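You operate a simulated robot arm through the tools that you are given. There is no shell and no other tool. Be economical: measure what you need, move in short steps, check, and stop when the job is done.

The job below is to be done with a simulated robot arm. You get a single attempt, and the scene is never put back.

TASK
Move the green-band board to the grey slot and latch the gate again. Where these are worked on the way, their far stop is far enough and under half their travel is too little: yellow gate.

Only the result counts: the job must be done as asked and must still hold three seconds after the hand-in. Knocking over, shifting, dropping, spilling or breaking anything else fails it.

THE ROBOT
A 7-joint arm with a three-finger gripper on a trunk, on a base that drives. Base frame: it is fixed to the floor where the robot stands at the start and does not move with it; the origin is under the middle of the robot, x ahead of it, y to its left, z up. Lengths are in m, angles in degrees, forces in N, time in s.
With the tool pointing down near the work surface it reaches from about 0.1 to 0.84 m from the robot's upright axis, wherever it stands. Its first joint turns from -166.0 to 166.0 degrees. Places, roughly: gate latch [0.5, 0.1, 0.9]; grey slot [0.6, 0.3, 0.8]; yellow gate [0.7, -0.5, 1]. Payload 2.94 kg.
Tool frame: the origin (TCP) lies between the finger pads and is the grasp point; the fingertips stand 0.03 m ahead of it; z points along the fingers, y is the line along which they close. The gripper opens to 0.132 m. The gripper's body begins 0.107 m behind the TCP.
Orientation is that of the tool frame in the base frame, as [roll, pitch, yaw] about the fixed x, y, z axes, in that order (R = Rz(yaw) Ry(pitch) Rx(roll)). With the fingers straight down and closing along the base's y, the tool's x points along the base's -x, its y along +y and its z along -z.

THE INTERFACE
- The arm moves only by the tool jog_arm. Its argument "plan" is a list of rows, each a list of 3 entries, a list of its own where there are three numbers: the turn, a rotation vector about the tool's x, y, z in degrees, then the shift along the tool's x, y, z in m, then the finger opening in m, from 0 to 0.132. In form: [[[wx, wy, wz], [x, y, z], fingers], ...]. A call has 1 to 10 rows; each row is the pose to reach, as a shift and turn from the pose commanded when the call began, along the tool's axes at that moment. A row lasts 0.2 s, in which the tool goes at most 0.05 m and 8.6 degrees; a call with a longer step from one row to the next is refused whole, and so is a gripper value outside its range. A pose out of reach is approached as far as the arm can. The call stops where the force on the tool passes 60 N (or 10 N more than at its start, if that is more) or the arm is blocked; 0.2 s more then pass. The fingers move at their own pace and stop on an object; they squeeze with about 28 N. The grip force told is the motor's: it shows also when the fingers shut on nothing. Time passes only in rows, and 0.2 s behind the last, so rows that repeat a pose let the fingers close. It gives the time, the measured TCP pose, the force on the tool (base axes), the opening and the grip force at its end, in the units of the frame above (readings bear some noise), with the torque about the TCP (base axes, N m) and any sound that the robot's microphone picked up.
- Cameras (640 x 400 px; columns grow to the right, rows downward): "scene" is now at [0.0355, 0.1649, 1.9072]; the picture's right is [-0.37, -0.93, 0.00], its down [-0.79, 0.31, -0.53] and it looks along [0.49, -0.20, -0.85] (base axes); focal length 262 px, centre (320, 200). "wrist" rides on the gripper at [0.072, 0.003, -0.144] in the tool frame; the picture's right is [-0.04, 1.00, 0.00], its down [-0.88, -0.04, -0.48] and it looks along [-0.48, -0.02, 0.88] (tool axes); focal length 256 px, centre (320, 200). There is no depth. A picture from a camera that has moved, and an enlarged one, comes with that camera's place and axes in the base frame and with its lens.
- camera(camera): a new picture of that camera. It takes no simulated time.
- raise_lower(by): slides the trunk up (or, below 0, down) by that many m; the arm and the scene camera ride with it, the base frame stays. It gives what a move gives, with no picture.
- base_move(legs): drives the robot by 1 to 6 legs, each [ahead, left, turn to the left] in m, m and degrees, along the robot's own axes; the way and the turn of a leg run together, so that a leg with both is an arc; at most 1.5 m and 180 degrees a leg. The arm and the cameras ride along, it lands a little off, and it stops where it bumps. It gives what a move gives.
- head_to(pan, tilt): turns the head with the scene camera to pan (to the left, within 143 degrees either way) and tilt (down, from -29 to 69), counted from straight ahead of the robot. It gives what a move gives.
- inspect(camera, box): a new picture of the part [left, top, right, bottom] of that camera's present view, enlarged. It takes no simulated time.
- sign_off(): hands the job in; it is judged then, once.

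Go step by step. Nothing tells you exact positions but the pictures and the camera data: compare them with the known pose of the tool, close in by small moves and look again before you grip or let go. The budget is 120 turns and 98 pictures, counting those below and the enlarged ones. Unless the task says otherwise, let go and move clear before handing in, and close with one line.

The tools are called by a JSON object that holds its "fn" and its "kwargs". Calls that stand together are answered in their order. jog_arm: Moves the arm, as the interface text tells. Its arguments: {"type":"object","properties":{"plan":{"type":"array","items":{"type":"array"}}},"required":["plan"]} The other tools are called the same way: raise_lower (by) slides the trunk up or down; base_move (legs) drives the base; head_to (pan, tilt) turns the head that bears the scene camera; camera (camera) takes a picture; inspect (camera, box) takes an enlarged picture of a part of a camera's view; sign_off () hands the job in.

At the start:

```text
clock: 0.0
position: [0.4529, -0.2055, 1.1995]
tool_rot: [-180.0, -0.1, 179.9]
ft_force: [0.6, 0.4, -0.8]
moment: [-0.04, -0.01, 0.02]
gripper_width: 0.1319
finger_force: 0.0
trunk travel left (down, up): [-0.425, 0.115]
robot x, y, heading: [0.0002, 0.001, 0.0]
head pan, tilt: [-21.7, 57.9]
```

scene: 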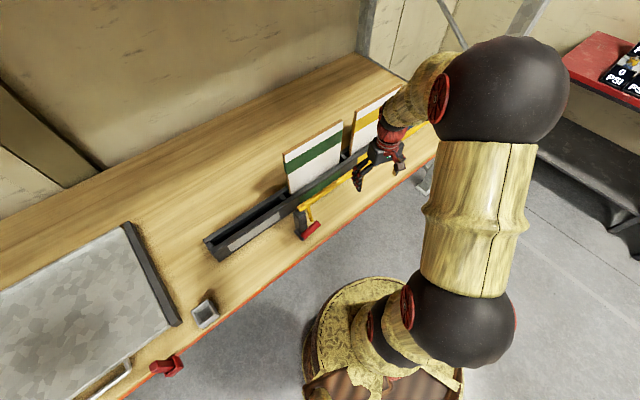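
wrist: 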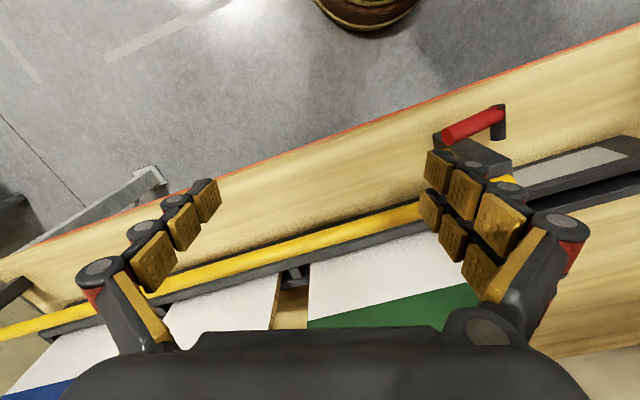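

I see boards standing in a dark rack with a yellow bar (gate) in front and a red latch handle. I'll look closer before moving.

{"fn": "inspect", "kwargs": {"camera": "scene", "box": [190, 80, 450, 270]}}

{"fn": "head_to", "kwargs": {"pan": 10, "tilt": 50}}

{"fn": "camera", "kwargs": {"camera": "scene"}}

```text
2.11 times, centred on (320, 175) of scene
camera zoom: at [0.0355, 0.1649, 1.9072], right [-0.37, -0.93, 0.0], down [-0.79, 0.31, -0.53], along [0.49, -0.2, -0.85], focal length 552 px, centre (320, 253)
```

zoom: 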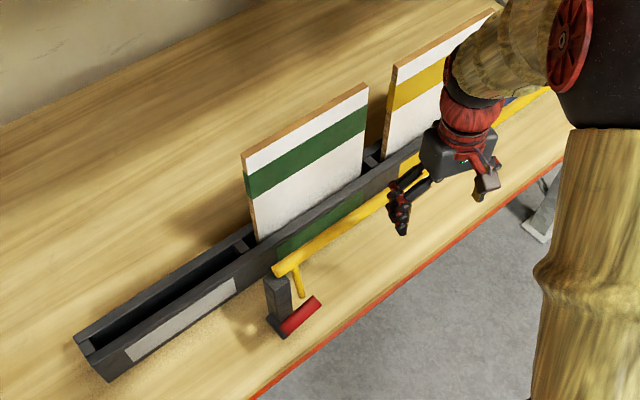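

```text
clock: 1.0
position: [0.4525, -0.2057, 1.2005]
tool_rot: [-180.0, 0.0, -179.8]
ft_force: [-0.4, 0.3, 0.0]
moment: [0.0, -0.01, -0.02]
gripper_width: 0.1321
finger_force: 0.1
trunk travel left (down, up): [-0.425, 0.115]
robot x, y, heading: [-0.0028, 0.0017, 0.1]
head pan, tilt: [10.0, 50.0]
```

```text
94 pictures are left
camera scene: at [0.0472, 0.2037, 1.9173], right [0.17, -0.98, 0.0], down [-0.75, -0.13, -0.64], along [0.63, 0.11, -0.77], focal length 262 px, centre (320, 200)
```

scene: 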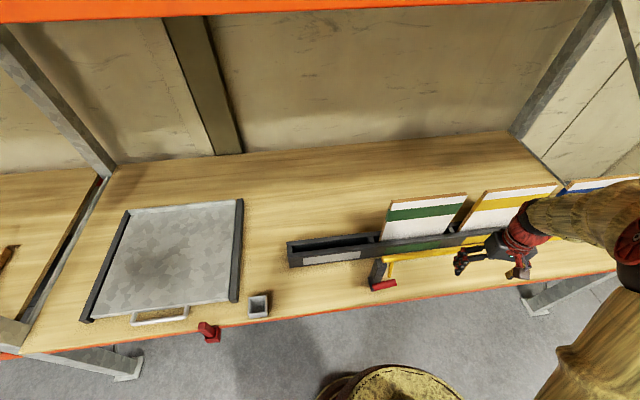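

The red handle triangulates to about (0.48, 0.035, 0.93), and the rack is turned about 18°. I'll carry the hand left and line it up with the rack for a closer look.

{"fn": "jog_arm", "kwargs": {"plan": [[[0, 0, -4], [0.01, 0.045, 0], 0.132], [[0, 0, -8], [0.02, 0.09, 0], 0.132], [[0, 0, -12], [0.03, 0.135, 0], 0.132], [[0, 0, -16], [0.04, 0.18, 0], 0.132], [[0, 0, -18], [0.05, 0.22, 0], 0.132], [[0, 0, -18], [0.06, 0.26, 0], 0.132]]}}

{"fn": "camera", "kwargs": {"camera": "wrist"}}

{"fn": "head_to", "kwargs": {"pan": -20, "tilt": 50}}

{"fn": "camera", "kwargs": {"camera": "scene"}}

```text
clock: 2.4
position: [0.3932, 0.0562, 1.2022]
tool_rot: [-180.0, -0.1, -161.9]
ft_force: [0.4, -0.2, 0.4]
moment: [-0.07, -0.03, 0.0]
gripper_width: 0.132
finger_force: 0.1
trunk travel left (down, up): [-0.425, 0.115]
robot x, y, heading: [0.0012, -0.0001, 0.0]
head pan, tilt: [10.0, 50.0]
```

```text
93 pictures are left
camera wrist: at [0.3249, 0.037, 1.3448], right [-0.27, 0.96, 0.0], down [0.85, 0.24, 0.47], along [0.46, 0.13, -0.88], focal length 256 px, centre (320, 200)
```

wrist: 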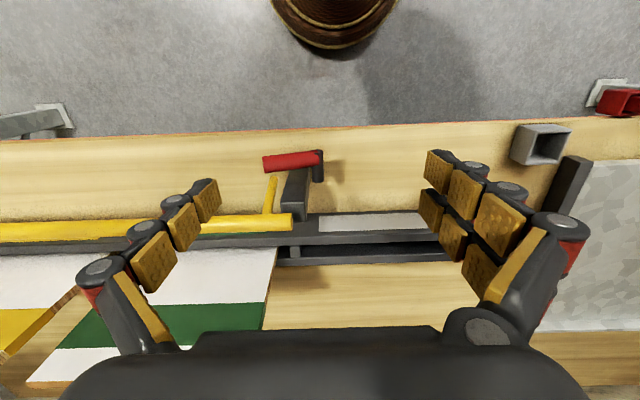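

```text
clock: 3.3
position: [0.3952, 0.0552, 1.2025]
tool_rot: [180.0, 0.1, -162.0]
ft_force: [0.8, 1.0, 1.0]
moment: [-0.01, -0.02, -0.01]
gripper_width: 0.1323
finger_force: 0.1
trunk travel left (down, up): [-0.425, 0.115]
robot x, y, heading: [0.0013, -0.0033, -0.1]
head pan, tilt: [-20.0, 50.0]
```

```text
92 pictures are left
camera scene: at [0.0437, 0.1642, 1.9173], right [-0.34, -0.94, 0.0], down [-0.72, 0.26, -0.64], along [0.6, -0.22, -0.77], focal length 262 px, centre (320, 200)
```

scene: 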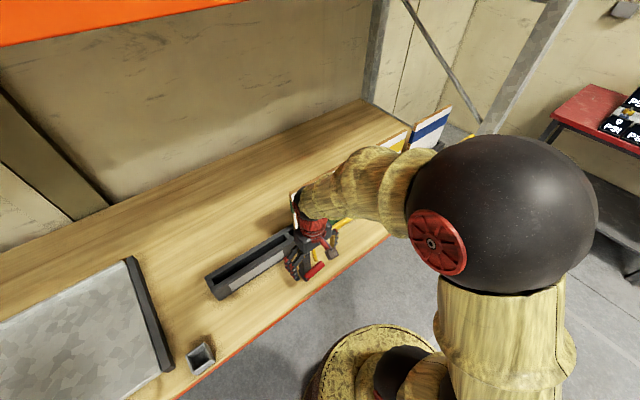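

{"fn": "inspect", "kwargs": {"camera": "wrist", "box": [200, 130, 400, 270]}}

{"fn": "inspect", "kwargs": {"camera": "scene", "box": [200, 190, 380, 300]}}

```text
2.86 times, centred on (300, 200) of wrist
camera zoom: at [0.3256, 0.0357, 1.3449], right [-0.27, 0.96, 0.0], down [0.85, 0.24, 0.48], along [0.46, 0.13, -0.88], focal length 731 px, centre (377, 200)
```

zoom: 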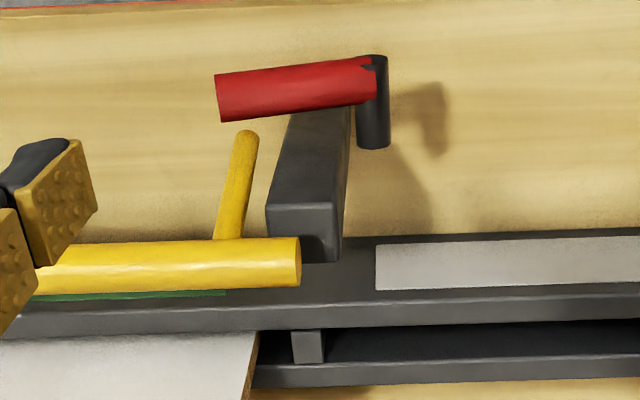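

```text
3.56 times, centred on (290, 245) of scene
camera zoom: at [0.0437, 0.1642, 1.9173], right [-0.34, -0.94, 0.0], down [-0.72, 0.26, -0.64], along [0.6, -0.22, -0.77], focal length 931 px, centre (427, 40)
```

zoom: 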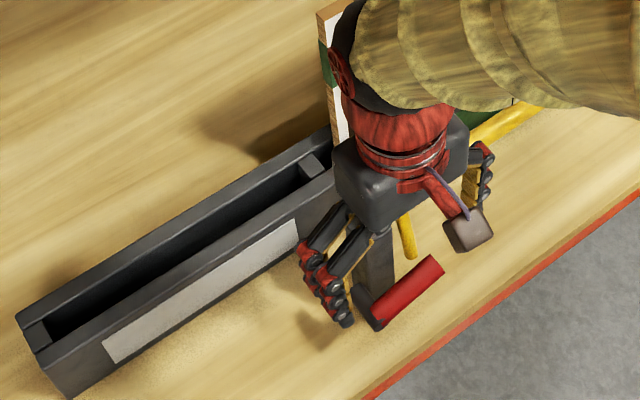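

The latch lies in front of the bar's end, but its vertical layout isn't clear. I'll move the wrist to the left and turn it so the camera looks along the rack.

{"fn": "jog_arm", "kwargs": {"plan": [[[0, 0, 8], [-0.012, 0.028, 0], 0.132], [[0, 0, 16], [-0.024, 0.056, 0], 0.132], [[0, 0, 24], [-0.036, 0.084, 0], 0.132], [[0, 0, 32], [-0.048, 0.112, 0], 0.132], [[0, 0, 40], [-0.06, 0.14, 0], 0.132], [[0, 0, 48], [-0.072, 0.168, 0], 0.132], [[0, 0, 56], [-0.084, 0.196, 0], 0.132], [[0, 0, 64], [-0.096, 0.224, 0], 0.132], [[0, 0, 72], [-0.108, 0.25, 0], 0.132], [[0, 0, 80], [-0.12, 0.276, 0], 0.132]]}}

{"fn": "jog_arm", "kwargs": {"plan": [[[0, 8, 0], [0, 0, 0.02], 0.132], [[0, 16, 0], [0, 0, 0.04], 0.132], [[0, 24, 0], [0, 0, 0.06], 0.132], [[0, 32, 0], [0, 0, 0.08], 0.132]]}}

{"fn": "camera", "kwargs": {"camera": "wrist"}}

{"fn": "camera", "kwargs": {"camera": "scene"}}

```text
clock: 5.5
position: [0.4235, 0.3568, 1.2002]
tool_rot: [-179.9, 0.0, 117.9]
ft_force: [-0.2, -0.5, -0.3]
moment: [-0.02, 0.0, -0.03]
gripper_width: 0.1321
finger_force: 0.1
trunk travel left (down, up): [-0.425, 0.115]
robot x, y, heading: [0.0029, -0.0007, -0.2]
head pan, tilt: [-20.0, 50.0]
```

```text
clock: 6.5
position: [0.422, 0.3536, 1.1216]
tool_rot: [180.0, -32.1, 118.0]
ft_force: [0.3, 0.2, -0.1]
moment: [-0.01, 0.05, 0.04]
gripper_width: 0.1319
finger_force: 0.1
trunk travel left (down, up): [-0.425, 0.115]
robot x, y, heading: [-0.0013, -0.0011, 0.1]
head pan, tilt: [-20.0, 50.0]
```

```text
89 pictures are left
camera wrist: at [0.4329, 0.3414, 1.2807], right [0.9, 0.44, -0.02], down [0.43, -0.9, -0.06], along [-0.05, 0.05, -1.0], focal length 256 px, centre (320, 200)
```

wrist: 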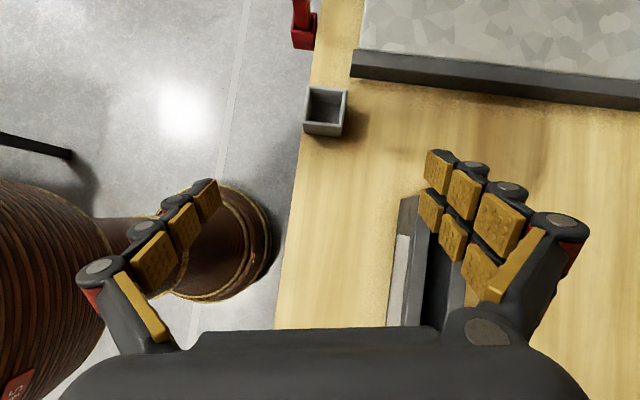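

```text
88 pictures are left
camera scene: at [0.045, 0.1642, 1.9172], right [-0.34, -0.94, 0.0], down [-0.72, 0.26, -0.64], along [0.6, -0.22, -0.77], focal length 262 px, centre (320, 200)
```

scene: 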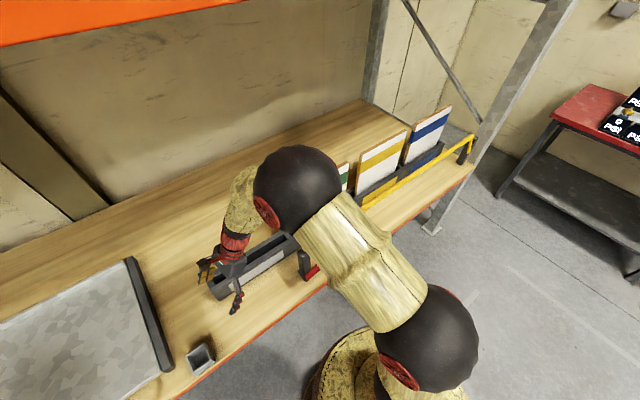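

I tilted the wrong way, so I'll tilt back past vertical.

{"fn": "jog_arm", "kwargs": {"plan": [[[0, -8, 0], [0, 0, 0], 0.132], [[0, -16, 0], [0, 0, 0], 0.132], [[0, -24, 0], [0, 0, 0], 0.132], [[0, -32, 0], [0, 0, 0], 0.132], [[0, -40, 0], [0, 0, 0], 0.132], [[0, -48, 0], [0, 0, 0], 0.132], [[0, -56, 0], [0, 0, 0], 0.132], [[0, -64, 0], [0, 0, 0], 0.132], [[0, -70, 0], [0, 0, 0], 0.132]]}}

{"fn": "camera", "kwargs": {"camera": "wrist"}}

{"fn": "inspect", "kwargs": {"camera": "scene", "box": [350, 90, 500, 220]}}

```text
clock: 8.5
position: [0.422, 0.355, 1.1195]
tool_rot: [179.9, 38.1, 117.9]
ft_force: [0.8, 0.3, 0.4]
moment: [-0.02, -0.01, 0.04]
gripper_width: 0.1318
finger_force: 0.0
trunk travel left (down, up): [-0.425, 0.115]
robot x, y, heading: [-0.0017, -0.0021, 0.2]
head pan, tilt: [-20.0, 50.0]
```

```text
87 pictures are left
camera wrist: at [0.3571, 0.4846, 1.1884], right [0.9, 0.44, 0.03], down [0.15, -0.37, 0.92], along [0.41, -0.82, -0.4], focal length 256 px, centre (320, 200)
```

wrist: 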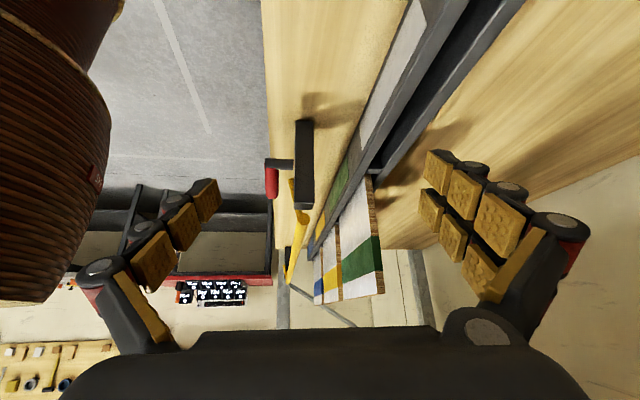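

```text
3.08 times, centred on (425, 155) of scene
camera zoom: at [0.0438, 0.1654, 1.9172], right [-0.34, -0.94, 0.0], down [-0.72, 0.26, -0.64], along [0.6, -0.22, -0.77], focal length 806 px, centre (-3, 338)
```

zoom: 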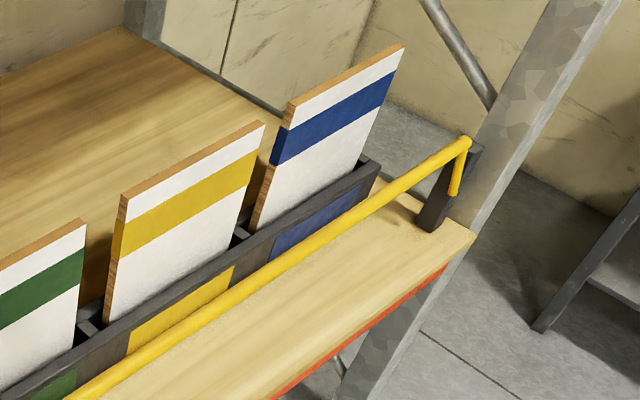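

{"fn": "inspect", "kwargs": {"camera": "wrist", "box": [240, 100, 400, 310]}}

```text
1.90 times, centred on (320, 205) of wrist
camera zoom: at [0.3571, 0.4846, 1.1884], right [0.9, 0.44, 0.03], down [0.15, -0.37, 0.92], along [0.41, -0.82, -0.4], focal length 488 px, centre (320, 190)
```

zoom: 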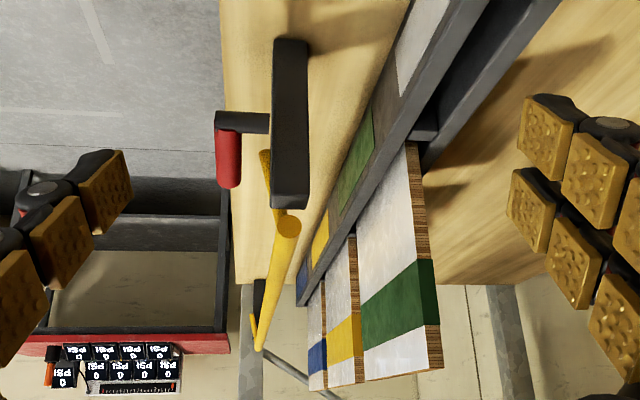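

The gate is a bar at z ≈ 1.02 on two posts, with hanging arms. The latch is a lever on a horizontal rod, with the rod at about (0.474, 0.076, 0.935). I'll look at the far end to see how the gate hinges.

{"fn": "jog_arm", "kwargs": {"plan": [[[0, 8, 0], [-0.012, 0, -0.016], 0.132], [[0, 16, 0], [-0.024, 0, -0.031], 0.132], [[0, 24, 0], [-0.036, 0, -0.047], 0.132], [[0, 32, 0], [-0.049, 0, -0.063], 0.132], [[0, 38, 0], [-0.061, 0, -0.078], 0.132]]}}

{"fn": "jog_arm", "kwargs": {"plan": [[[0, 0, 0], [-0.035, -0.035, 0], 0.132], [[0, 0, 0], [-0.07, -0.07, 0], 0.132], [[0, 0, -4], [-0.105, -0.085, 0], 0.132], [[0, 0, -8], [-0.14, -0.1, 0], 0.132], [[0, 0, -12], [-0.18, -0.11, 0], 0.132], [[0, 0, -12], [-0.22, -0.12, 0], 0.132], [[0, 0, -12], [-0.26, -0.13, 0], 0.132], [[0, 0, -12], [-0.3, -0.14, 0], 0.132], [[0, 0, -12], [-0.34, -0.15, 0], 0.132], [[0, 0, -12], [-0.38, -0.16, 0], 0.132]]}}

{"fn": "camera", "kwargs": {"camera": "wrist"}}

```text
clock: 9.7
position: [0.4235, 0.356, 1.2212]
tool_rot: [180.0, -0.1, 118.0]
ft_force: [0.9, -0.2, 0.6]
moment: [0.03, -0.01, 0.0]
gripper_width: 0.1321
finger_force: 0.0
trunk travel left (down, up): [-0.425, 0.115]
robot x, y, heading: [0.0041, 0.0002, 0.2]
head pan, tilt: [-20.0, 50.0]
```

```text
clock: 11.9
position: [0.4599, -0.0563, 1.2208]
tool_rot: [180.0, 0.0, 130.0]
ft_force: [0.7, 0.7, 0.8]
moment: [0.06, 0.01, 0.02]
gripper_width: 0.132
finger_force: 0.0
trunk travel left (down, up): [-0.425, 0.115]
robot x, y, heading: [-0.0014, -0.0005, 0.3]
head pan, tilt: [-20.0, 50.0]
```

```text
84 pictures are left
camera wrist: at [0.4155, 0.0005, 1.3641], right [0.79, 0.61, 0.0], down [0.54, -0.7, 0.47], along [0.29, -0.38, -0.88], focal length 256 px, centre (320, 200)
```

wrist: 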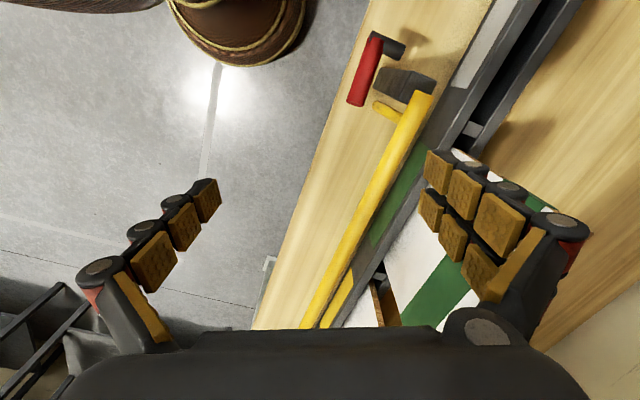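

{"fn": "jog_arm", "kwargs": {"plan": [[[0, -8, 0], [-0.03, -0.035, 0], 0.132], [[0, -16, 0], [-0.06, -0.07, 0], 0.132], [[0, -24, 0], [-0.09, -0.1, 0], 0.132], [[0, -32, 0], [-0.11, -0.13, 0], 0.132], [[0, -38, 0], [-0.134, -0.15, 0], 0.132]]}}

{"fn": "camera", "kwargs": {"camera": "wrist"}}

```text
clock: 13.1
position: [0.4281, -0.2536, 1.2203]
tool_rot: [179.9, 38.2, 129.9]
ft_force: [0.1, -0.5, 0.5]
moment: [0.0, -0.01, -0.02]
gripper_width: 0.132
finger_force: 0.1
trunk travel left (down, up): [-0.425, 0.115]
robot x, y, heading: [0.0001, -0.0033, -0.0]
head pan, tilt: [-20.0, 50.0]
```

```text
83 pictures are left
camera wrist: at [0.3379, -0.1415, 1.2871], right [0.79, 0.62, 0.03], down [0.23, -0.33, 0.92], along [0.57, -0.72, -0.4], focal length 256 px, centre (320, 200)
```

wrist: 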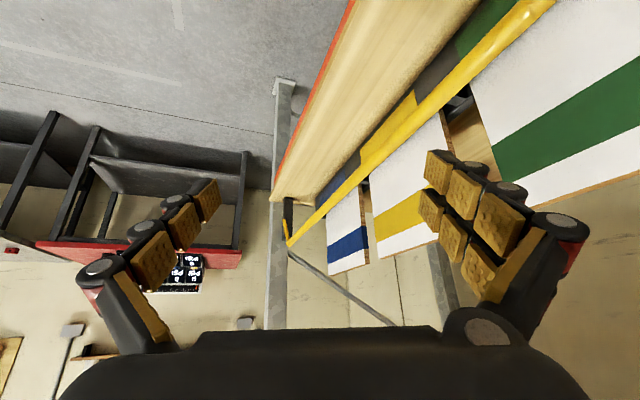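

{"fn": "inspect", "kwargs": {"camera": "wrist", "box": [250, 160, 410, 280]}}

{"fn": "head_to", "kwargs": {"pan": -30, "tilt": 40}}

{"fn": "camera", "kwargs": {"camera": "scene"}}

```text
3.33 times, centred on (330, 220) of wrist
camera zoom: at [0.3379, -0.1415, 1.2871], right [0.79, 0.62, 0.03], down [0.23, -0.33, 0.92], along [0.57, -0.72, -0.4], focal length 853 px, centre (287, 133)
```

zoom: 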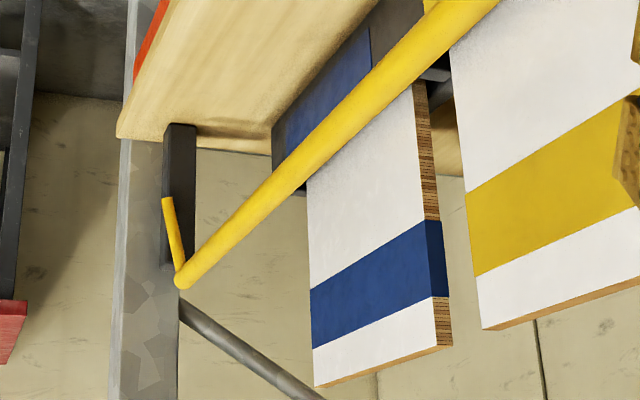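

```text
clock: 13.8
position: [0.4279, -0.255, 1.2189]
tool_rot: [180.0, 38.0, 130.0]
ft_force: [0.3, -0.7, 0.9]
moment: [-0.02, 0.02, 0.01]
gripper_width: 0.1321
finger_force: 0.1
trunk travel left (down, up): [-0.425, 0.115]
robot x, y, heading: [-0.0049, -0.0004, 0.1]
head pan, tilt: [-30.0, 40.0]
```

```text
81 pictures are left
camera scene: at [0.0447, 0.1481, 1.9314], right [-0.5, -0.87, 0.0], down [-0.56, 0.32, -0.77], along [0.66, -0.38, -0.64], focal length 262 px, centre (320, 200)
```

scene: 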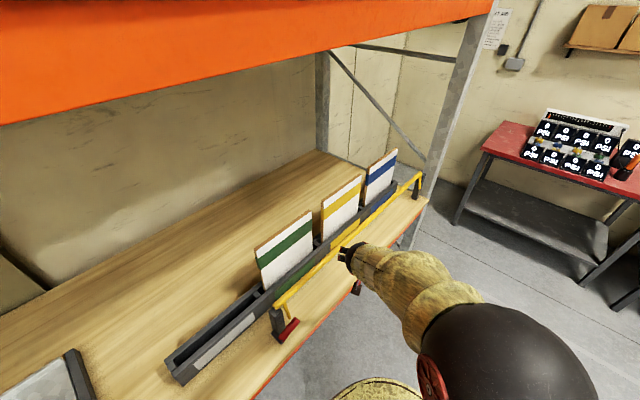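

The bar is about 1.17 m long with an arm hanging at each end. I suspect it swings down toward the robot once the red lever is out of the way, so I'll move for a closer front-left look at the latch.

{"fn": "jog_arm", "kwargs": {"plan": [[[0, 0, 0], [0.037, 0.016, -0.01], 0.132], [[0, 0, 0], [0.074, 0.033, -0.02], 0.132], [[0, 0, 0], [0.111, 0.049, -0.03], 0.132], [[0, 0, 0], [0.148, 0.066, -0.04], 0.132], [[0, 0, 0], [0.185, 0.082, -0.05], 0.132], [[0, 0, 0], [0.222, 0.099, -0.06], 0.132], [[0, 0, 0], [0.259, 0.115, -0.07], 0.132], [[0, 0, 0], [0.2955, 0.1316, -0.0786], 0.132]]}}

{"fn": "camera", "kwargs": {"camera": "wrist"}}

```text
clock: 15.6
position: [0.3478, 0.0437, 1.1004]
tool_rot: [179.9, 37.9, 130.0]
ft_force: [0.4, 0.4, 0.2]
moment: [-0.02, 0.0, -0.04]
gripper_width: 0.1319
finger_force: 0.0
trunk travel left (down, up): [-0.425, 0.115]
robot x, y, heading: [-0.0016, 0.0, 0.2]
head pan, tilt: [-30.0, 40.0]
```

```text
80 pictures are left
camera wrist: at [0.2581, 0.1571, 1.1689], right [0.79, 0.62, 0.03], down [0.23, -0.33, 0.92], along [0.57, -0.71, -0.4], focal length 256 px, centre (320, 200)
```

wrist: 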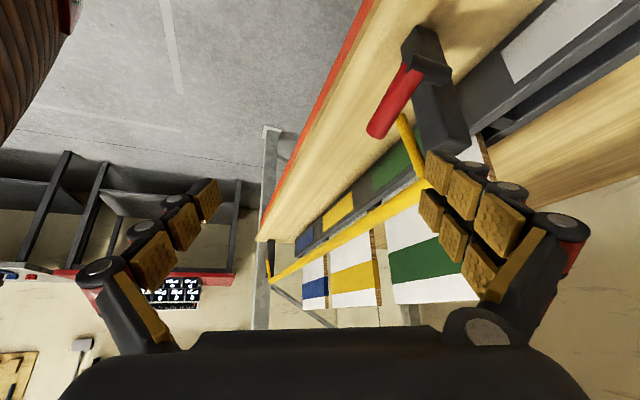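

{"fn": "inspect", "kwargs": {"camera": "wrist", "box": [340, 10, 500, 190]}}

```text
2.22 times, centred on (420, 100) of wrist
camera zoom: at [0.2581, 0.1571, 1.1689], right [0.79, 0.62, 0.03], down [0.23, -0.33, 0.92], along [0.57, -0.71, -0.4], focal length 569 px, centre (98, 422)
```

zoom: 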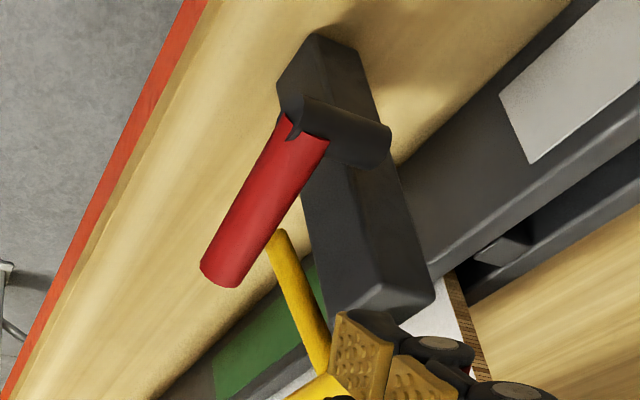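

The lever sits in front of the post. I'll hover a downward tool with narrowed fingers above the red handle, closing across it, to measure it.

{"fn": "jog_arm", "kwargs": {"plan": [[[0, 8, 0], [-0.007, 0, -0.008], 0.1], [[0, 16, 0], [-0.014, 0, -0.016], 0.08], [[0, 24, 0], [-0.02, 0, -0.024], 0.06], [[0, 32, 0], [-0.026, 0, -0.032], 0.05], [[0, 37.9, 0], [-0.031, 0, -0.039], 0.05]]}}

{"fn": "jog_arm", "kwargs": {"plan": [[[0, 0, 7], [-0.03, 0.02, 0.0], 0.05], [[0, 0, 15], [-0.06, 0.04, 0.0], 0.05], [[0, 0, 22], [-0.09, 0.06, 0.0], 0.05], [[0, 0, 22], [-0.11, 0.0813, 0.02], 0.05], [[0, 0, 22], [-0.11, 0.0813, 0.04], 0.05]]}}

{"fn": "camera", "kwargs": {"camera": "wrist"}}

{"fn": "camera", "kwargs": {"camera": "scene"}}

```text
clock: 16.8
position: [0.3497, 0.0433, 1.1494]
tool_rot: [180.0, 0.0, 130.0]
ft_force: [0.4, 0.3, 0.8]
moment: [0.0, 0.01, 0.01]
gripper_width: 0.0583
finger_force: 1.5
trunk travel left (down, up): [-0.425, 0.115]
robot x, y, heading: [-0.0031, -0.0008, 0.0]
head pan, tilt: [-30.0, 40.0]
```

```text
clock: 18.0
position: [0.4835, 0.0133, 1.1091]
tool_rot: [179.8, 0.1, 108.0]
ft_force: [0.4, 0.2, 0.1]
moment: [-0.03, 0.0, 0.0]
gripper_width: 0.0499
finger_force: 0.0
trunk travel left (down, up): [-0.425, 0.115]
robot x, y, heading: [-0.001, 0.0022, -0.1]
head pan, tilt: [-30.0, 40.0]
```

```text
78 pictures are left
camera wrist: at [0.4641, 0.0835, 1.2509], right [0.96, 0.27, 0.0], down [0.23, -0.85, 0.48], along [0.13, -0.46, -0.88], focal length 256 px, centre (320, 200)
```

wrist: 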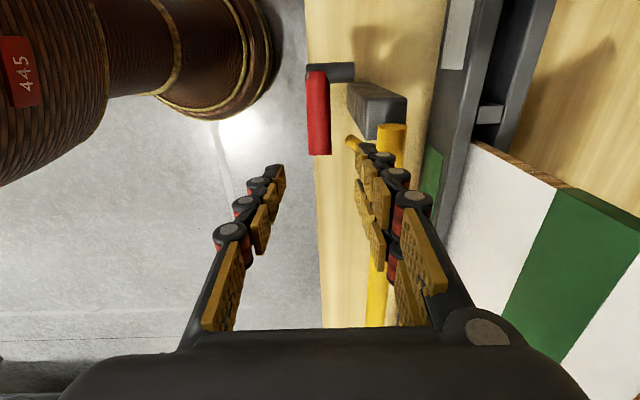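

```text
77 pictures are left
camera scene: at [0.0447, 0.148, 1.9315], right [-0.5, -0.87, 0.0], down [-0.56, 0.32, -0.77], along [0.66, -0.38, -0.64], focal length 262 px, centre (320, 200)
```

scene: 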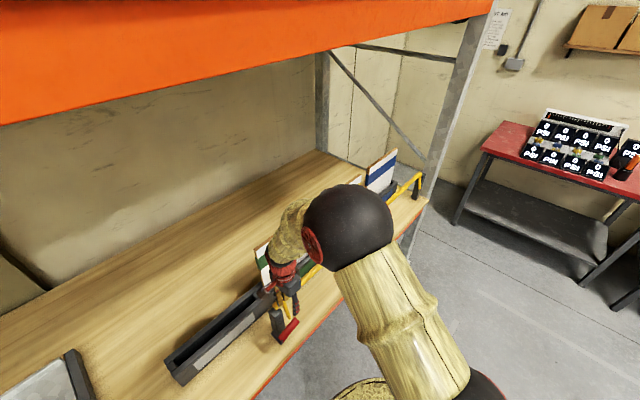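

The handle runs from about (0.467, 0.070) to (0.492, −0.014) at z ≈ 0.94. I'll close the fingers and gently push its outer end down to see if it turns.

{"fn": "jog_arm", "kwargs": {"plan": [[[0, 0, 0], [-0.012, 0, 0.02], 0.0], [[0, 0, 0], [-0.012, 0, 0.05], 0.0], [[0, 0, 0], [-0.012, 0, 0.08], 0.0], [[0, 0, 0], [-0.012, 0, 0.11], 0.0], [[0, 0, 0], [-0.012, 0, 0.12], 0.0], [[0, 0, 0], [-0.012, 0, 0.13], 0.0]]}}

{"fn": "camera", "kwargs": {"camera": "wrist"}}

```text
clock: 19.5
position: [0.4924, 0.0014, 0.9911]
tool_rot: [179.4, 0.2, 108.0]
ft_force: [-15.9, 2.6, 48.7]
moment: [-0.4, 0.53, -0.13]
gripper_width: 0.0
finger_force: 28.7
trunk travel left (down, up): [-0.425, 0.115]
robot x, y, heading: [0.0018, -0.002, -0.0]
head pan, tilt: [-30.0, 40.0]
stopped in row 6: the force on the tool passed its limit at 73 N (the readings are from after the stop); the commanded pose is now the measured one
```

```text
76 pictures are left
camera wrist: at [0.4713, 0.0714, 1.1323], right [0.96, 0.27, 0.01], down [0.23, -0.85, 0.48], along [0.14, -0.46, -0.88], focal length 256 px, centre (320, 200)
```

wrist: 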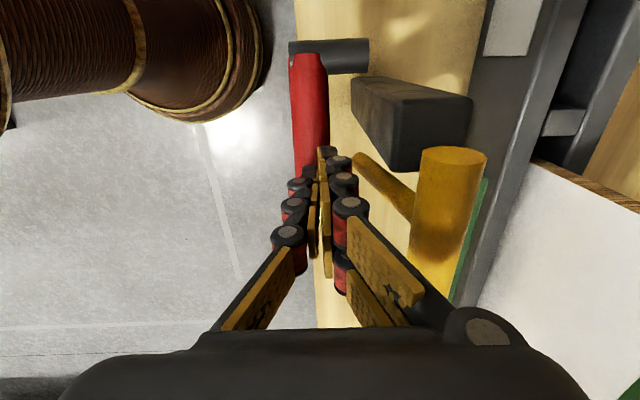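

The lever doesn't go down; its top is firm at z ≈ 0.961. I'll back off, grip it across with a narrow opening, and try lifting.

{"fn": "jog_arm", "kwargs": {"plan": [[[0, 0, 0], [0, 0, -0.03], 0.0], [[0, 0, 0], [0.007, -0.0065, -0.04], 0.03], [[0, 0, 0], [0.013, -0.0065, -0.04], 0.04], [[0, 0, 0], [0.013, -0.0065, -0.04], 0.04]]}}

{"fn": "inspect", "kwargs": {"camera": "wrist", "box": [240, 20, 400, 220]}}

```text
clock: 20.5
position: [0.4828, 0.0146, 1.0274]
tool_rot: [179.6, 0.1, 108.0]
ft_force: [-0.5, -0.9, 0.3]
moment: [0.02, 0.01, 0.01]
gripper_width: 0.0404
finger_force: 0.1
trunk travel left (down, up): [-0.425, 0.115]
robot x, y, heading: [0.0015, -0.0024, 0.4]
head pan, tilt: [-30.0, 40.0]
```

```text
2.00 times, centred on (320, 120) of wrist
camera zoom: at [0.4629, 0.0839, 1.1688], right [0.96, 0.27, 0.01], down [0.23, -0.85, 0.48], along [0.13, -0.46, -0.88], focal length 512 px, centre (320, 360)
```

zoom: 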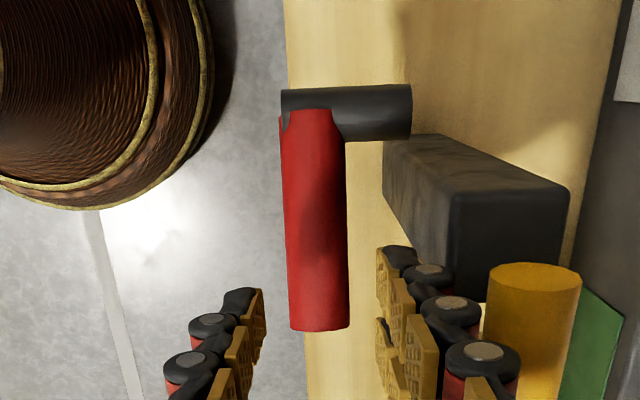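

{"fn": "jog_arm", "kwargs": {"plan": [[[0, 0, 0], [0, 0, 0.03], 0.04], [[0, 0, 0], [0, 0, 0.06], 0.04], [[0, 0, 0], [0, 0, 0.082], 0.04], [[0, 0, 0], [0, 0, 0.082], 0.0], [[0, 0, 0], [0, 0, 0.082], 0.0], [[0, 0, 0], [0, 0, 0.082], 0.0]]}}

{"fn": "camera", "kwargs": {"camera": "wrist"}}

```text
clock: 21.9
position: [0.4831, 0.0122, 0.945]
tool_rot: [179.8, 0.2, 108.0]
ft_force: [-8.7, -6.2, -5.2]
moment: [-0.25, -0.29, -0.54]
gripper_width: 0.0264
finger_force: 34.4
trunk travel left (down, up): [-0.425, 0.115]
robot x, y, heading: [0.0022, -0.001, -0.1]
head pan, tilt: [-30.0, 40.0]
```

```text
74 pictures are left
camera wrist: at [0.4635, 0.0818, 1.088], right [0.96, 0.27, 0.01], down [0.23, -0.85, 0.48], along [0.13, -0.46, -0.88], focal length 256 px, centre (320, 200)
```

wrist: 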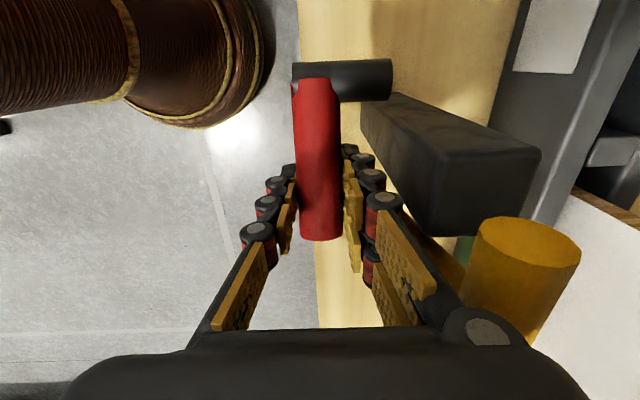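

The handle is gripped at 26 mm. I'll lift in small steps and watch the force.

{"fn": "jog_arm", "kwargs": {"plan": [[[0, 0, 0], [0, 0, -0.004], 0.0], [[0, 0, 0], [0, 0, -0.008], 0.0], [[0, 0, 0], [0, 0, -0.012], 0.0], [[0, 0, 0], [0, 0, -0.016], 0.0]]}}

{"fn": "camera", "kwargs": {"camera": "wrist"}}

```text
clock: 22.9
position: [0.4825, 0.0145, 0.9592]
tool_rot: [179.9, 0.4, 108.1]
ft_force: [-5.1, 29.2, -40.7]
moment: [-1.29, -0.56, -0.78]
gripper_width: 0.0266
finger_force: 45.3
trunk travel left (down, up): [-0.425, 0.115]
robot x, y, heading: [-0.0012, 0.0035, -0.2]
head pan, tilt: [-30.0, 40.0]
```

```text
73 pictures are left
camera wrist: at [0.4622, 0.0857, 1.102], right [0.96, 0.27, 0.0], down [0.23, -0.85, 0.48], along [0.13, -0.46, -0.88], focal length 256 px, centre (320, 200)
```

wrist: 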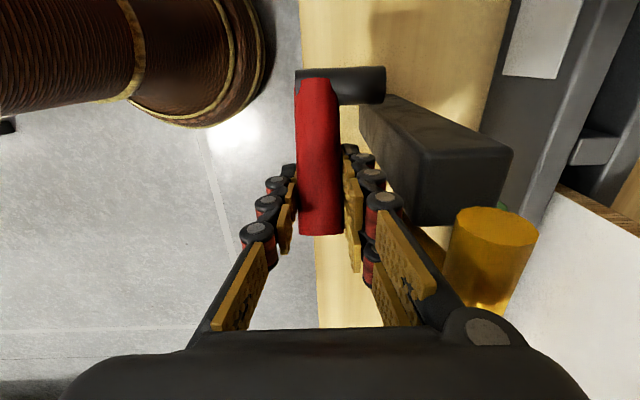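

The lever rises and the force fits rotation about the rod (the pivot axis points into the rack). I'll follow an arc of about 64 mm radius.

{"fn": "jog_arm", "kwargs": {"plan": [[[0, 0, 0], [0.003, 0, -0.006], 0.0], [[0, 0, 0], [0.006, 0, -0.011], 0.0], [[0, 0, 0], [0.01, 0, -0.018], 0.0], [[0, 0, 0], [0.015, 0, -0.025], 0.0], [[0, 0, 0], [0.021, 0, -0.031], 0.0], [[0, 0, 0], [0.027, 0, -0.036], 0.0]]}}

{"fn": "camera", "kwargs": {"camera": "wrist"}}

```text
clock: 24.3
position: [0.475, 0.0372, 0.9945]
tool_rot: [179.6, 0.2, 108.0]
ft_force: [-0.6, -7.5, -39.8]
moment: [-1.38, -1.63, -0.91]
gripper_width: 0.0266
finger_force: 44.9
trunk travel left (down, up): [-0.425, 0.115]
robot x, y, heading: [0.0028, -0.0033, -0.1]
head pan, tilt: [-30.0, 40.0]
```

```text
72 pictures are left
camera wrist: at [0.4554, 0.1066, 1.138], right [0.96, 0.27, 0.01], down [0.23, -0.85, 0.48], along [0.13, -0.46, -0.88], focal length 256 px, centre (320, 200)
```

wrist: 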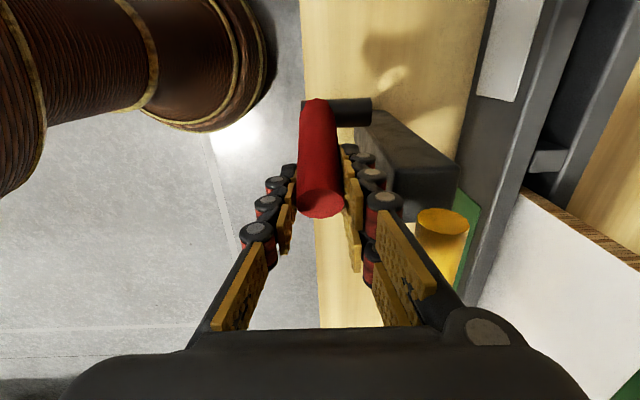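

It's turning well, about 50° so far. I'll continue to vertical.

{"fn": "jog_arm", "kwargs": {"plan": [[[0, 0, 0], [0.007, 0, -0.004], 0.0], [[0, 0, 0], [0.015, 0, -0.008], 0.0], [[0, 0, 0], [0.021, 0, -0.01], 0.0], [[0, 0, 0], [0.026, 0, -0.011], 0.0], [[0, 0, 0], [0.032, 0, -0.012], 0.0], [[0, 0, 0], [0.037, 0, -0.012], 0.0]]}}

{"fn": "camera", "kwargs": {"camera": "wrist"}}

```text
clock: 25.1
position: [0.4703, 0.0541, 1.0037]
tool_rot: [179.6, 0.4, 108.0]
ft_force: [9.5, -12.8, -20.7]
moment: [0.02, -0.86, 0.4]
gripper_width: 0.0266
finger_force: 45.0
trunk travel left (down, up): [-0.425, 0.115]
robot x, y, heading: [-0.0013, 0.0017, 0.1]
head pan, tilt: [-30.0, 40.0]
stopped in row 4: the force on the tool passed its limit at 62 N (the readings are from after the stop); the commanded pose is now the measured one
```

```text
71 pictures are left
camera wrist: at [0.4497, 0.1242, 1.1471], right [0.96, 0.27, 0.01], down [0.23, -0.85, 0.48], along [0.13, -0.46, -0.88], focal length 256 px, centre (320, 200)
```

wrist: 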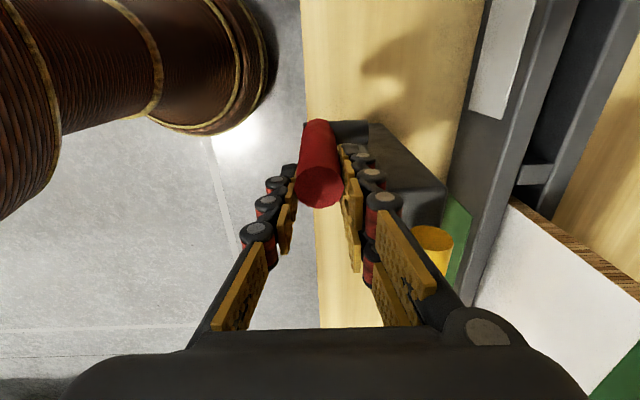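

The lever is at about 70°, and the stop could be its limit or pad torsion. I'll give it one more gentle try, turning the tool slightly with it.

{"fn": "jog_arm", "kwargs": {"plan": [[[0, -2, 0], [0.003, 0, 0], 0.0], [[0, -4, 0], [0.006, 0, 0], 0.0], [[0, -6, 0], [0.01, 0, 0.0], 0.0], [[0, -8, 0], [0.014, 0, 0.0], 0.0]]}}

{"fn": "camera", "kwargs": {"camera": "wrist"}}

```text
clock: 25.8
position: [0.469, 0.0542, 1.0067]
tool_rot: [179.6, 5.1, 107.8]
ft_force: [12.2, -27.1, -12.6]
moment: [-1.15, -1.14, 0.13]
gripper_width: 0.0267
finger_force: 44.6
trunk travel left (down, up): [-0.425, 0.115]
robot x, y, heading: [0.0028, -0.0016, -0.2]
head pan, tilt: [-30.0, 40.0]
stopped in row 3: the force on the tool passed its limit at 65 N (the readings are from after the stop); the commanded pose is now the measured one
```

```text
70 pictures are left
camera wrist: at [0.4456, 0.1378, 1.1418], right [0.96, 0.26, 0.01], down [0.21, -0.81, 0.55], along [0.15, -0.53, -0.83], focal length 256 px, centre (320, 200)
```

wrist: 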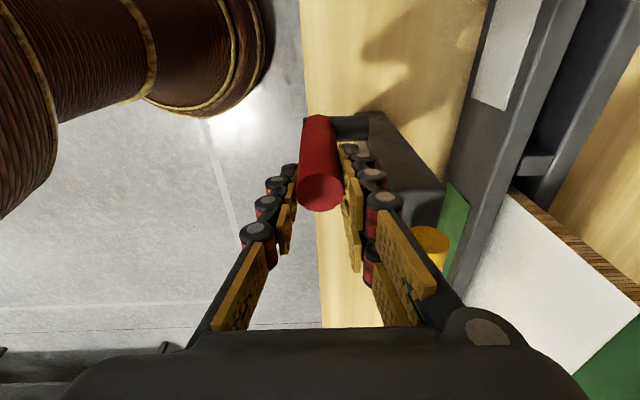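

That is the lever's stop. I'll release it, rise clear and check that it stays up.

{"fn": "jog_arm", "kwargs": {"plan": [[[0, 0, 0], [0, 0, 0], 0.042], [[0, 0, 0], [0, 0, 0], 0.042], [[0, 0, 0], [0.003, 0, -0.04], 0.042], [[0, 0, 0], [0.007, 0, -0.08], 0.042], [[0, 3, 0], [0.01, 0, -0.12], 0.042], [[0, 5, 0], [0.01, 0, -0.15], 0.042]]}}

{"fn": "camera", "kwargs": {"camera": "wrist"}}

{"fn": "camera", "kwargs": {"camera": "scene"}}

```text
clock: 27.2
position: [0.4558, 0.0835, 1.1549]
tool_rot: [179.6, 0.1, 107.8]
ft_force: [0.0, -0.2, -1.4]
moment: [-0.01, -0.02, 0.0]
gripper_width: 0.0416
finger_force: 0.0
trunk travel left (down, up): [-0.425, 0.115]
robot x, y, heading: [0.0003, -0.0021, -0.1]
head pan, tilt: [-30.0, 40.0]
```

```text
69 pictures are left
camera wrist: at [0.4359, 0.1526, 1.2985], right [0.96, 0.27, 0.01], down [0.23, -0.85, 0.48], along [0.13, -0.46, -0.88], focal length 256 px, centre (320, 200)
```

wrist: 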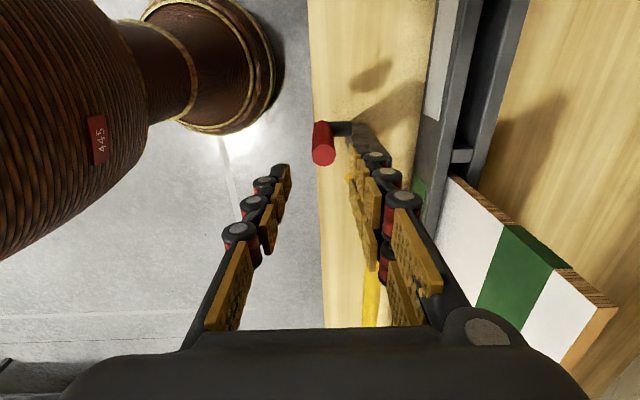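

```text
68 pictures are left
camera scene: at [0.0448, 0.1474, 1.9315], right [-0.5, -0.86, 0.0], down [-0.56, 0.32, -0.77], along [0.66, -0.39, -0.64], focal length 262 px, centre (320, 200)
```

scene: 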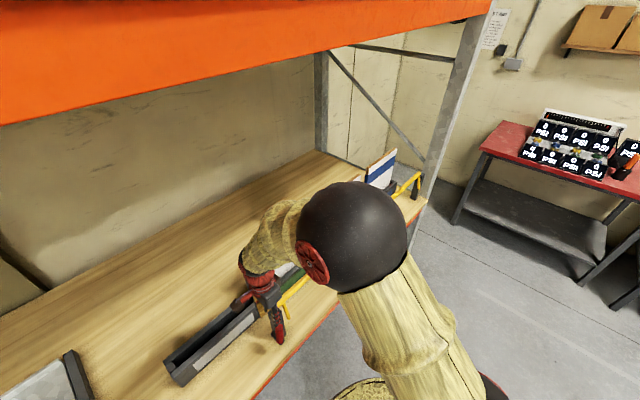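

The lever stays up at its stop. Boards stand at n ≈ 0.69, where n is depth into the rack, well behind the bar at n ≈ 0.525. I'll hover over the bar, a bit right of the post.

{"fn": "jog_arm", "kwargs": {"plan": [[[0, 0, 0], [-0.04, 0.013, 0], 0.05], [[0, 0, 0], [-0.08, 0.026, 0], 0.05], [[0, 0, 0], [-0.12, 0.039, 0], 0.05], [[0, 0, 0], [-0.16, 0.052, 0], 0.05], [[0, 0, 0], [-0.2, 0.065, 0.0], 0.05], [[0, 0, 0], [-0.2, 0.065, 0.03], 0.05]]}}

{"fn": "camera", "kwargs": {"camera": "wrist"}}

{"fn": "camera", "kwargs": {"camera": "scene"}}

```text
clock: 28.6
position: [0.5791, -0.0893, 1.1264]
tool_rot: [179.6, 0.2, 107.9]
ft_force: [0.1, 0.9, -0.3]
moment: [-0.02, 0.06, 0.0]
gripper_width: 0.0503
finger_force: 0.1
trunk travel left (down, up): [-0.425, 0.115]
robot x, y, heading: [0.0019, -0.001, -0.4]
head pan, tilt: [-30.0, 40.0]
```

```text
67 pictures are left
camera wrist: at [0.5595, -0.02, 1.2697], right [0.96, 0.27, 0.01], down [0.23, -0.85, 0.48], along [0.13, -0.46, -0.88], focal length 256 px, centre (320, 200)
```

wrist: 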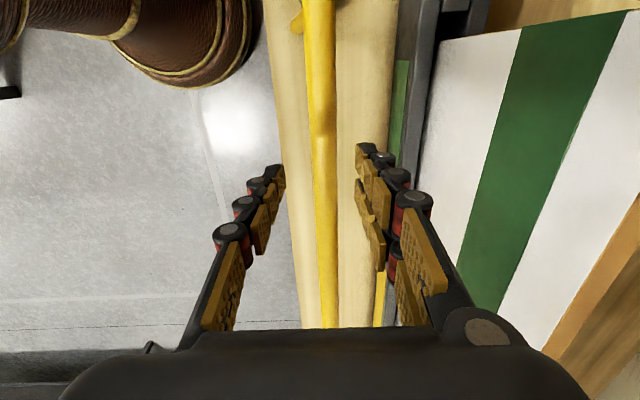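

```text
66 pictures are left
camera scene: at [0.0465, 0.1475, 1.9314], right [-0.5, -0.86, 0.0], down [-0.56, 0.32, -0.77], along [0.66, -0.39, -0.64], focal length 262 px, centre (320, 200)
```

scene: 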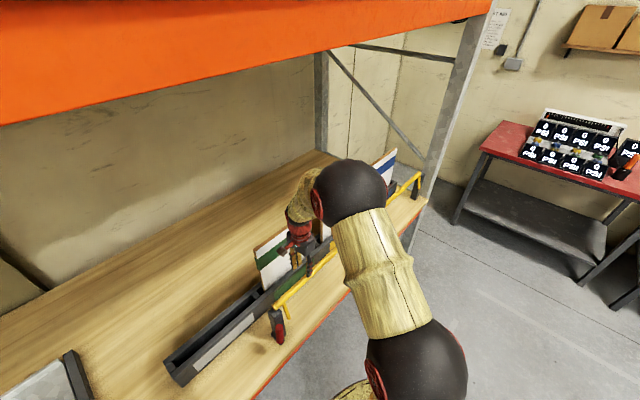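

The hand is centred over the bar. I'll descend and grip it.

{"fn": "jog_arm", "kwargs": {"plan": [[[0, 0, 0], [0, 0, 0.04], 0.05], [[0, 0, 0], [0, 0, 0.08], 0.05], [[0, 0, 0], [0, 0, 0.1], 0.05], [[0, 0, 0], [0, 0, 0.1], 0.0], [[0, 0, 0], [0, 0, 0.1], 0.0], [[0, 0, 0], [0, 0, 0.1], 0.0]]}}

{"fn": "camera", "kwargs": {"camera": "wrist"}}

```text
clock: 30.0
position: [0.5806, -0.0891, 1.0253]
tool_rot: [179.4, 0.2, 107.9]
ft_force: [4.6, 1.7, 0.8]
moment: [-0.02, -0.23, 0.06]
gripper_width: 0.0243
finger_force: 25.2
trunk travel left (down, up): [-0.425, 0.115]
robot x, y, heading: [-0.0033, -0.001, -0.6]
head pan, tilt: [-30.0, 40.0]
```

```text
65 pictures are left
camera wrist: at [0.5618, -0.0189, 1.1681], right [0.96, 0.27, 0.01], down [0.23, -0.85, 0.48], along [0.13, -0.46, -0.88], focal length 256 px, centre (320, 200)
```

wrist: 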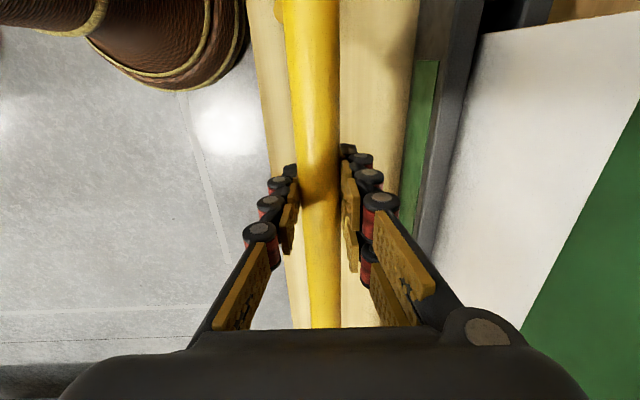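

Gripped at 24 mm. I'll pull gently toward the robot.

{"fn": "jog_arm", "kwargs": {"plan": [[[0, 0, 0], [0, -0.004, 0], 0.0], [[0, 0, 0], [0, -0.008, 0], 0.0], [[0, 0, 0], [0, -0.013, 0], 0.0], [[0, 0, 0], [0, -0.018, 0], 0.0], [[0, 0, 0], [0, -0.023, 0], 0.0]]}}

{"fn": "camera", "kwargs": {"camera": "scene"}}

```text
clock: 31.2
position: [0.5613, -0.0956, 1.0266]
tool_rot: [179.7, 0.3, 107.9]
ft_force: [4.1, 5.6, 7.9]
moment: [-0.2, -0.24, 0.06]
gripper_width: 0.0253
finger_force: 45.3
trunk travel left (down, up): [-0.425, 0.115]
robot x, y, heading: [-0.004, -0.0029, -0.1]
head pan, tilt: [-30.0, 40.0]
```

```text
64 pictures are left
camera scene: at [0.0456, 0.148, 1.9315], right [-0.5, -0.86, 0.0], down [-0.56, 0.32, -0.77], along [0.66, -0.39, -0.64], focal length 262 px, centre (320, 200)
```

scene: 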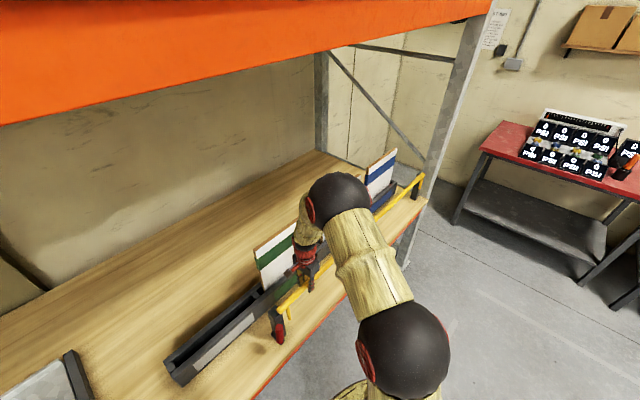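

The gate moves freely toward the robot. I'll follow an arc of about 0.105 m radius around the arms' lower ends.

{"fn": "jog_arm", "kwargs": {"plan": [[[0, 0, 0], [0, -0.009, 0], 0.0], [[0, 0, 0], [0, -0.018, 0.0016], 0.0], [[0, 0, 0], [0, -0.027, 0.0035], 0.0], [[0, 0, 0], [0, -0.036, 0.006], 0.0], [[0, 0, 0], [0, -0.045, 0.01], 0.0], [[0, 0, 0], [0, -0.0525, 0.014], 0.0]]}}

{"fn": "camera", "kwargs": {"camera": "scene"}}

{"fn": "camera", "kwargs": {"camera": "wrist"}}

```text
clock: 32.6
position: [0.51, -0.1113, 1.0111]
tool_rot: [179.6, 0.2, 108.0]
ft_force: [-1.1, 6.3, 7.6]
moment: [0.05, -0.16, 0.01]
gripper_width: 0.0244
finger_force: 45.1
trunk travel left (down, up): [-0.425, 0.115]
robot x, y, heading: [-0.0024, -0.0011, -0.2]
head pan, tilt: [-30.0, 40.0]
```

```text
63 pictures are left
camera scene: at [0.045, 0.1482, 1.9314], right [-0.5, -0.86, 0.0], down [-0.56, 0.32, -0.77], along [0.66, -0.39, -0.64], focal length 262 px, centre (320, 200)
```

scene: 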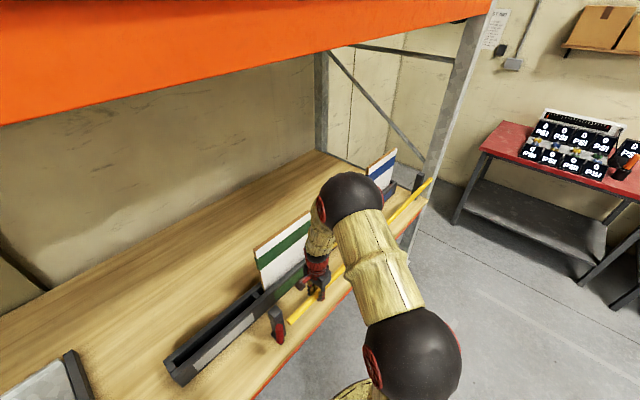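

```text
62 pictures are left
camera wrist: at [0.4903, -0.0421, 1.1544], right [0.96, 0.27, 0.01], down [0.23, -0.85, 0.48], along [0.13, -0.46, -0.88], focal length 256 px, centre (320, 200)
```

wrist: 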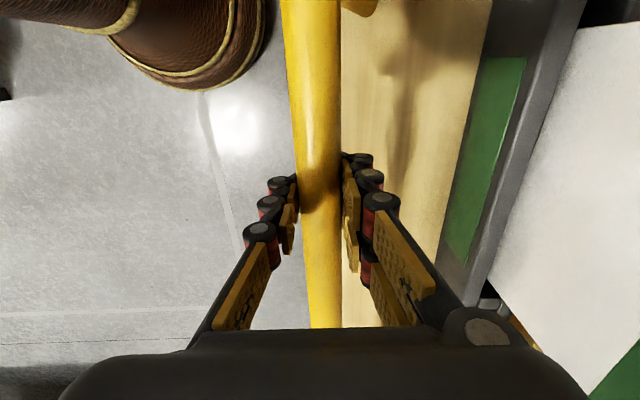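

The gate is swinging down toward the robot as expected. I'll continue the arc to its stop.

{"fn": "jog_arm", "kwargs": {"plan": [[[0, 0, 0], [0, -0.011, 0.0075], 0.0], [[0, 0, 0], [0, -0.0217, 0.0168], 0.0], [[0, 0, 0], [0, -0.031, 0.027], 0.0], [[0, 0, 0], [0, -0.0385, 0.0385], 0.0], [[0, 0, 0], [0, -0.045, 0.051], 0.0], [[0, 0, 0], [0, -0.049, 0.064], 0.0], [[0, 0, 0], [0, -0.051, 0.073], 0.0], [[0, 0, 0], [0, -0.052, 0.082], 0.0]]}}

{"fn": "camera", "kwargs": {"camera": "scene"}}

{"fn": "camera", "kwargs": {"camera": "wrist"}}

```text
clock: 34.4
position: [0.4617, -0.1278, 0.9288]
tool_rot: [179.5, 0.1, 107.9]
ft_force: [-19.6, -10.0, 8.3]
moment: [0.51, -0.73, 0.06]
gripper_width: 0.0233
finger_force: 40.7
trunk travel left (down, up): [-0.425, 0.115]
robot x, y, heading: [0.0013, 0.0011, -0.2]
head pan, tilt: [-30.0, 40.0]
```

```text
61 pictures are left
camera scene: at [0.0431, 0.1462, 1.9315], right [-0.5, -0.86, 0.0], down [-0.55, 0.32, -0.77], along [0.66, -0.38, -0.64], focal length 262 px, centre (320, 200)
```

scene: 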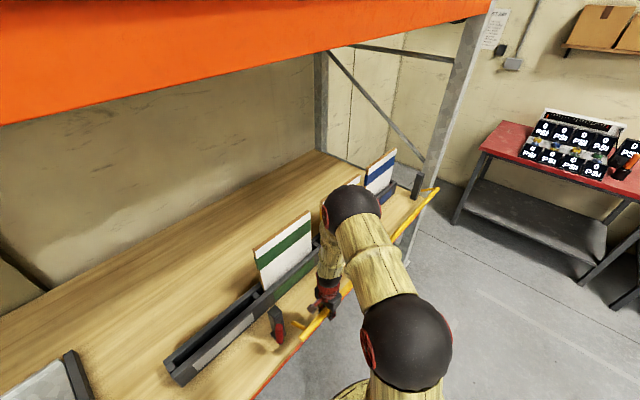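

```text
60 pictures are left
camera wrist: at [0.44, -0.0584, 1.0716], right [0.96, 0.27, 0.01], down [0.23, -0.85, 0.48], along [0.13, -0.46, -0.88], focal length 256 px, centre (320, 200)
```

wrist: 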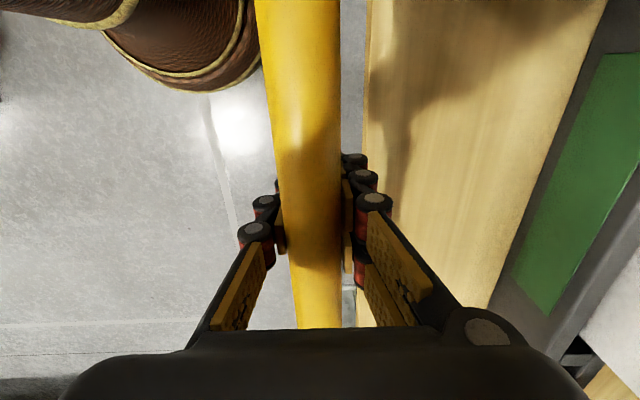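

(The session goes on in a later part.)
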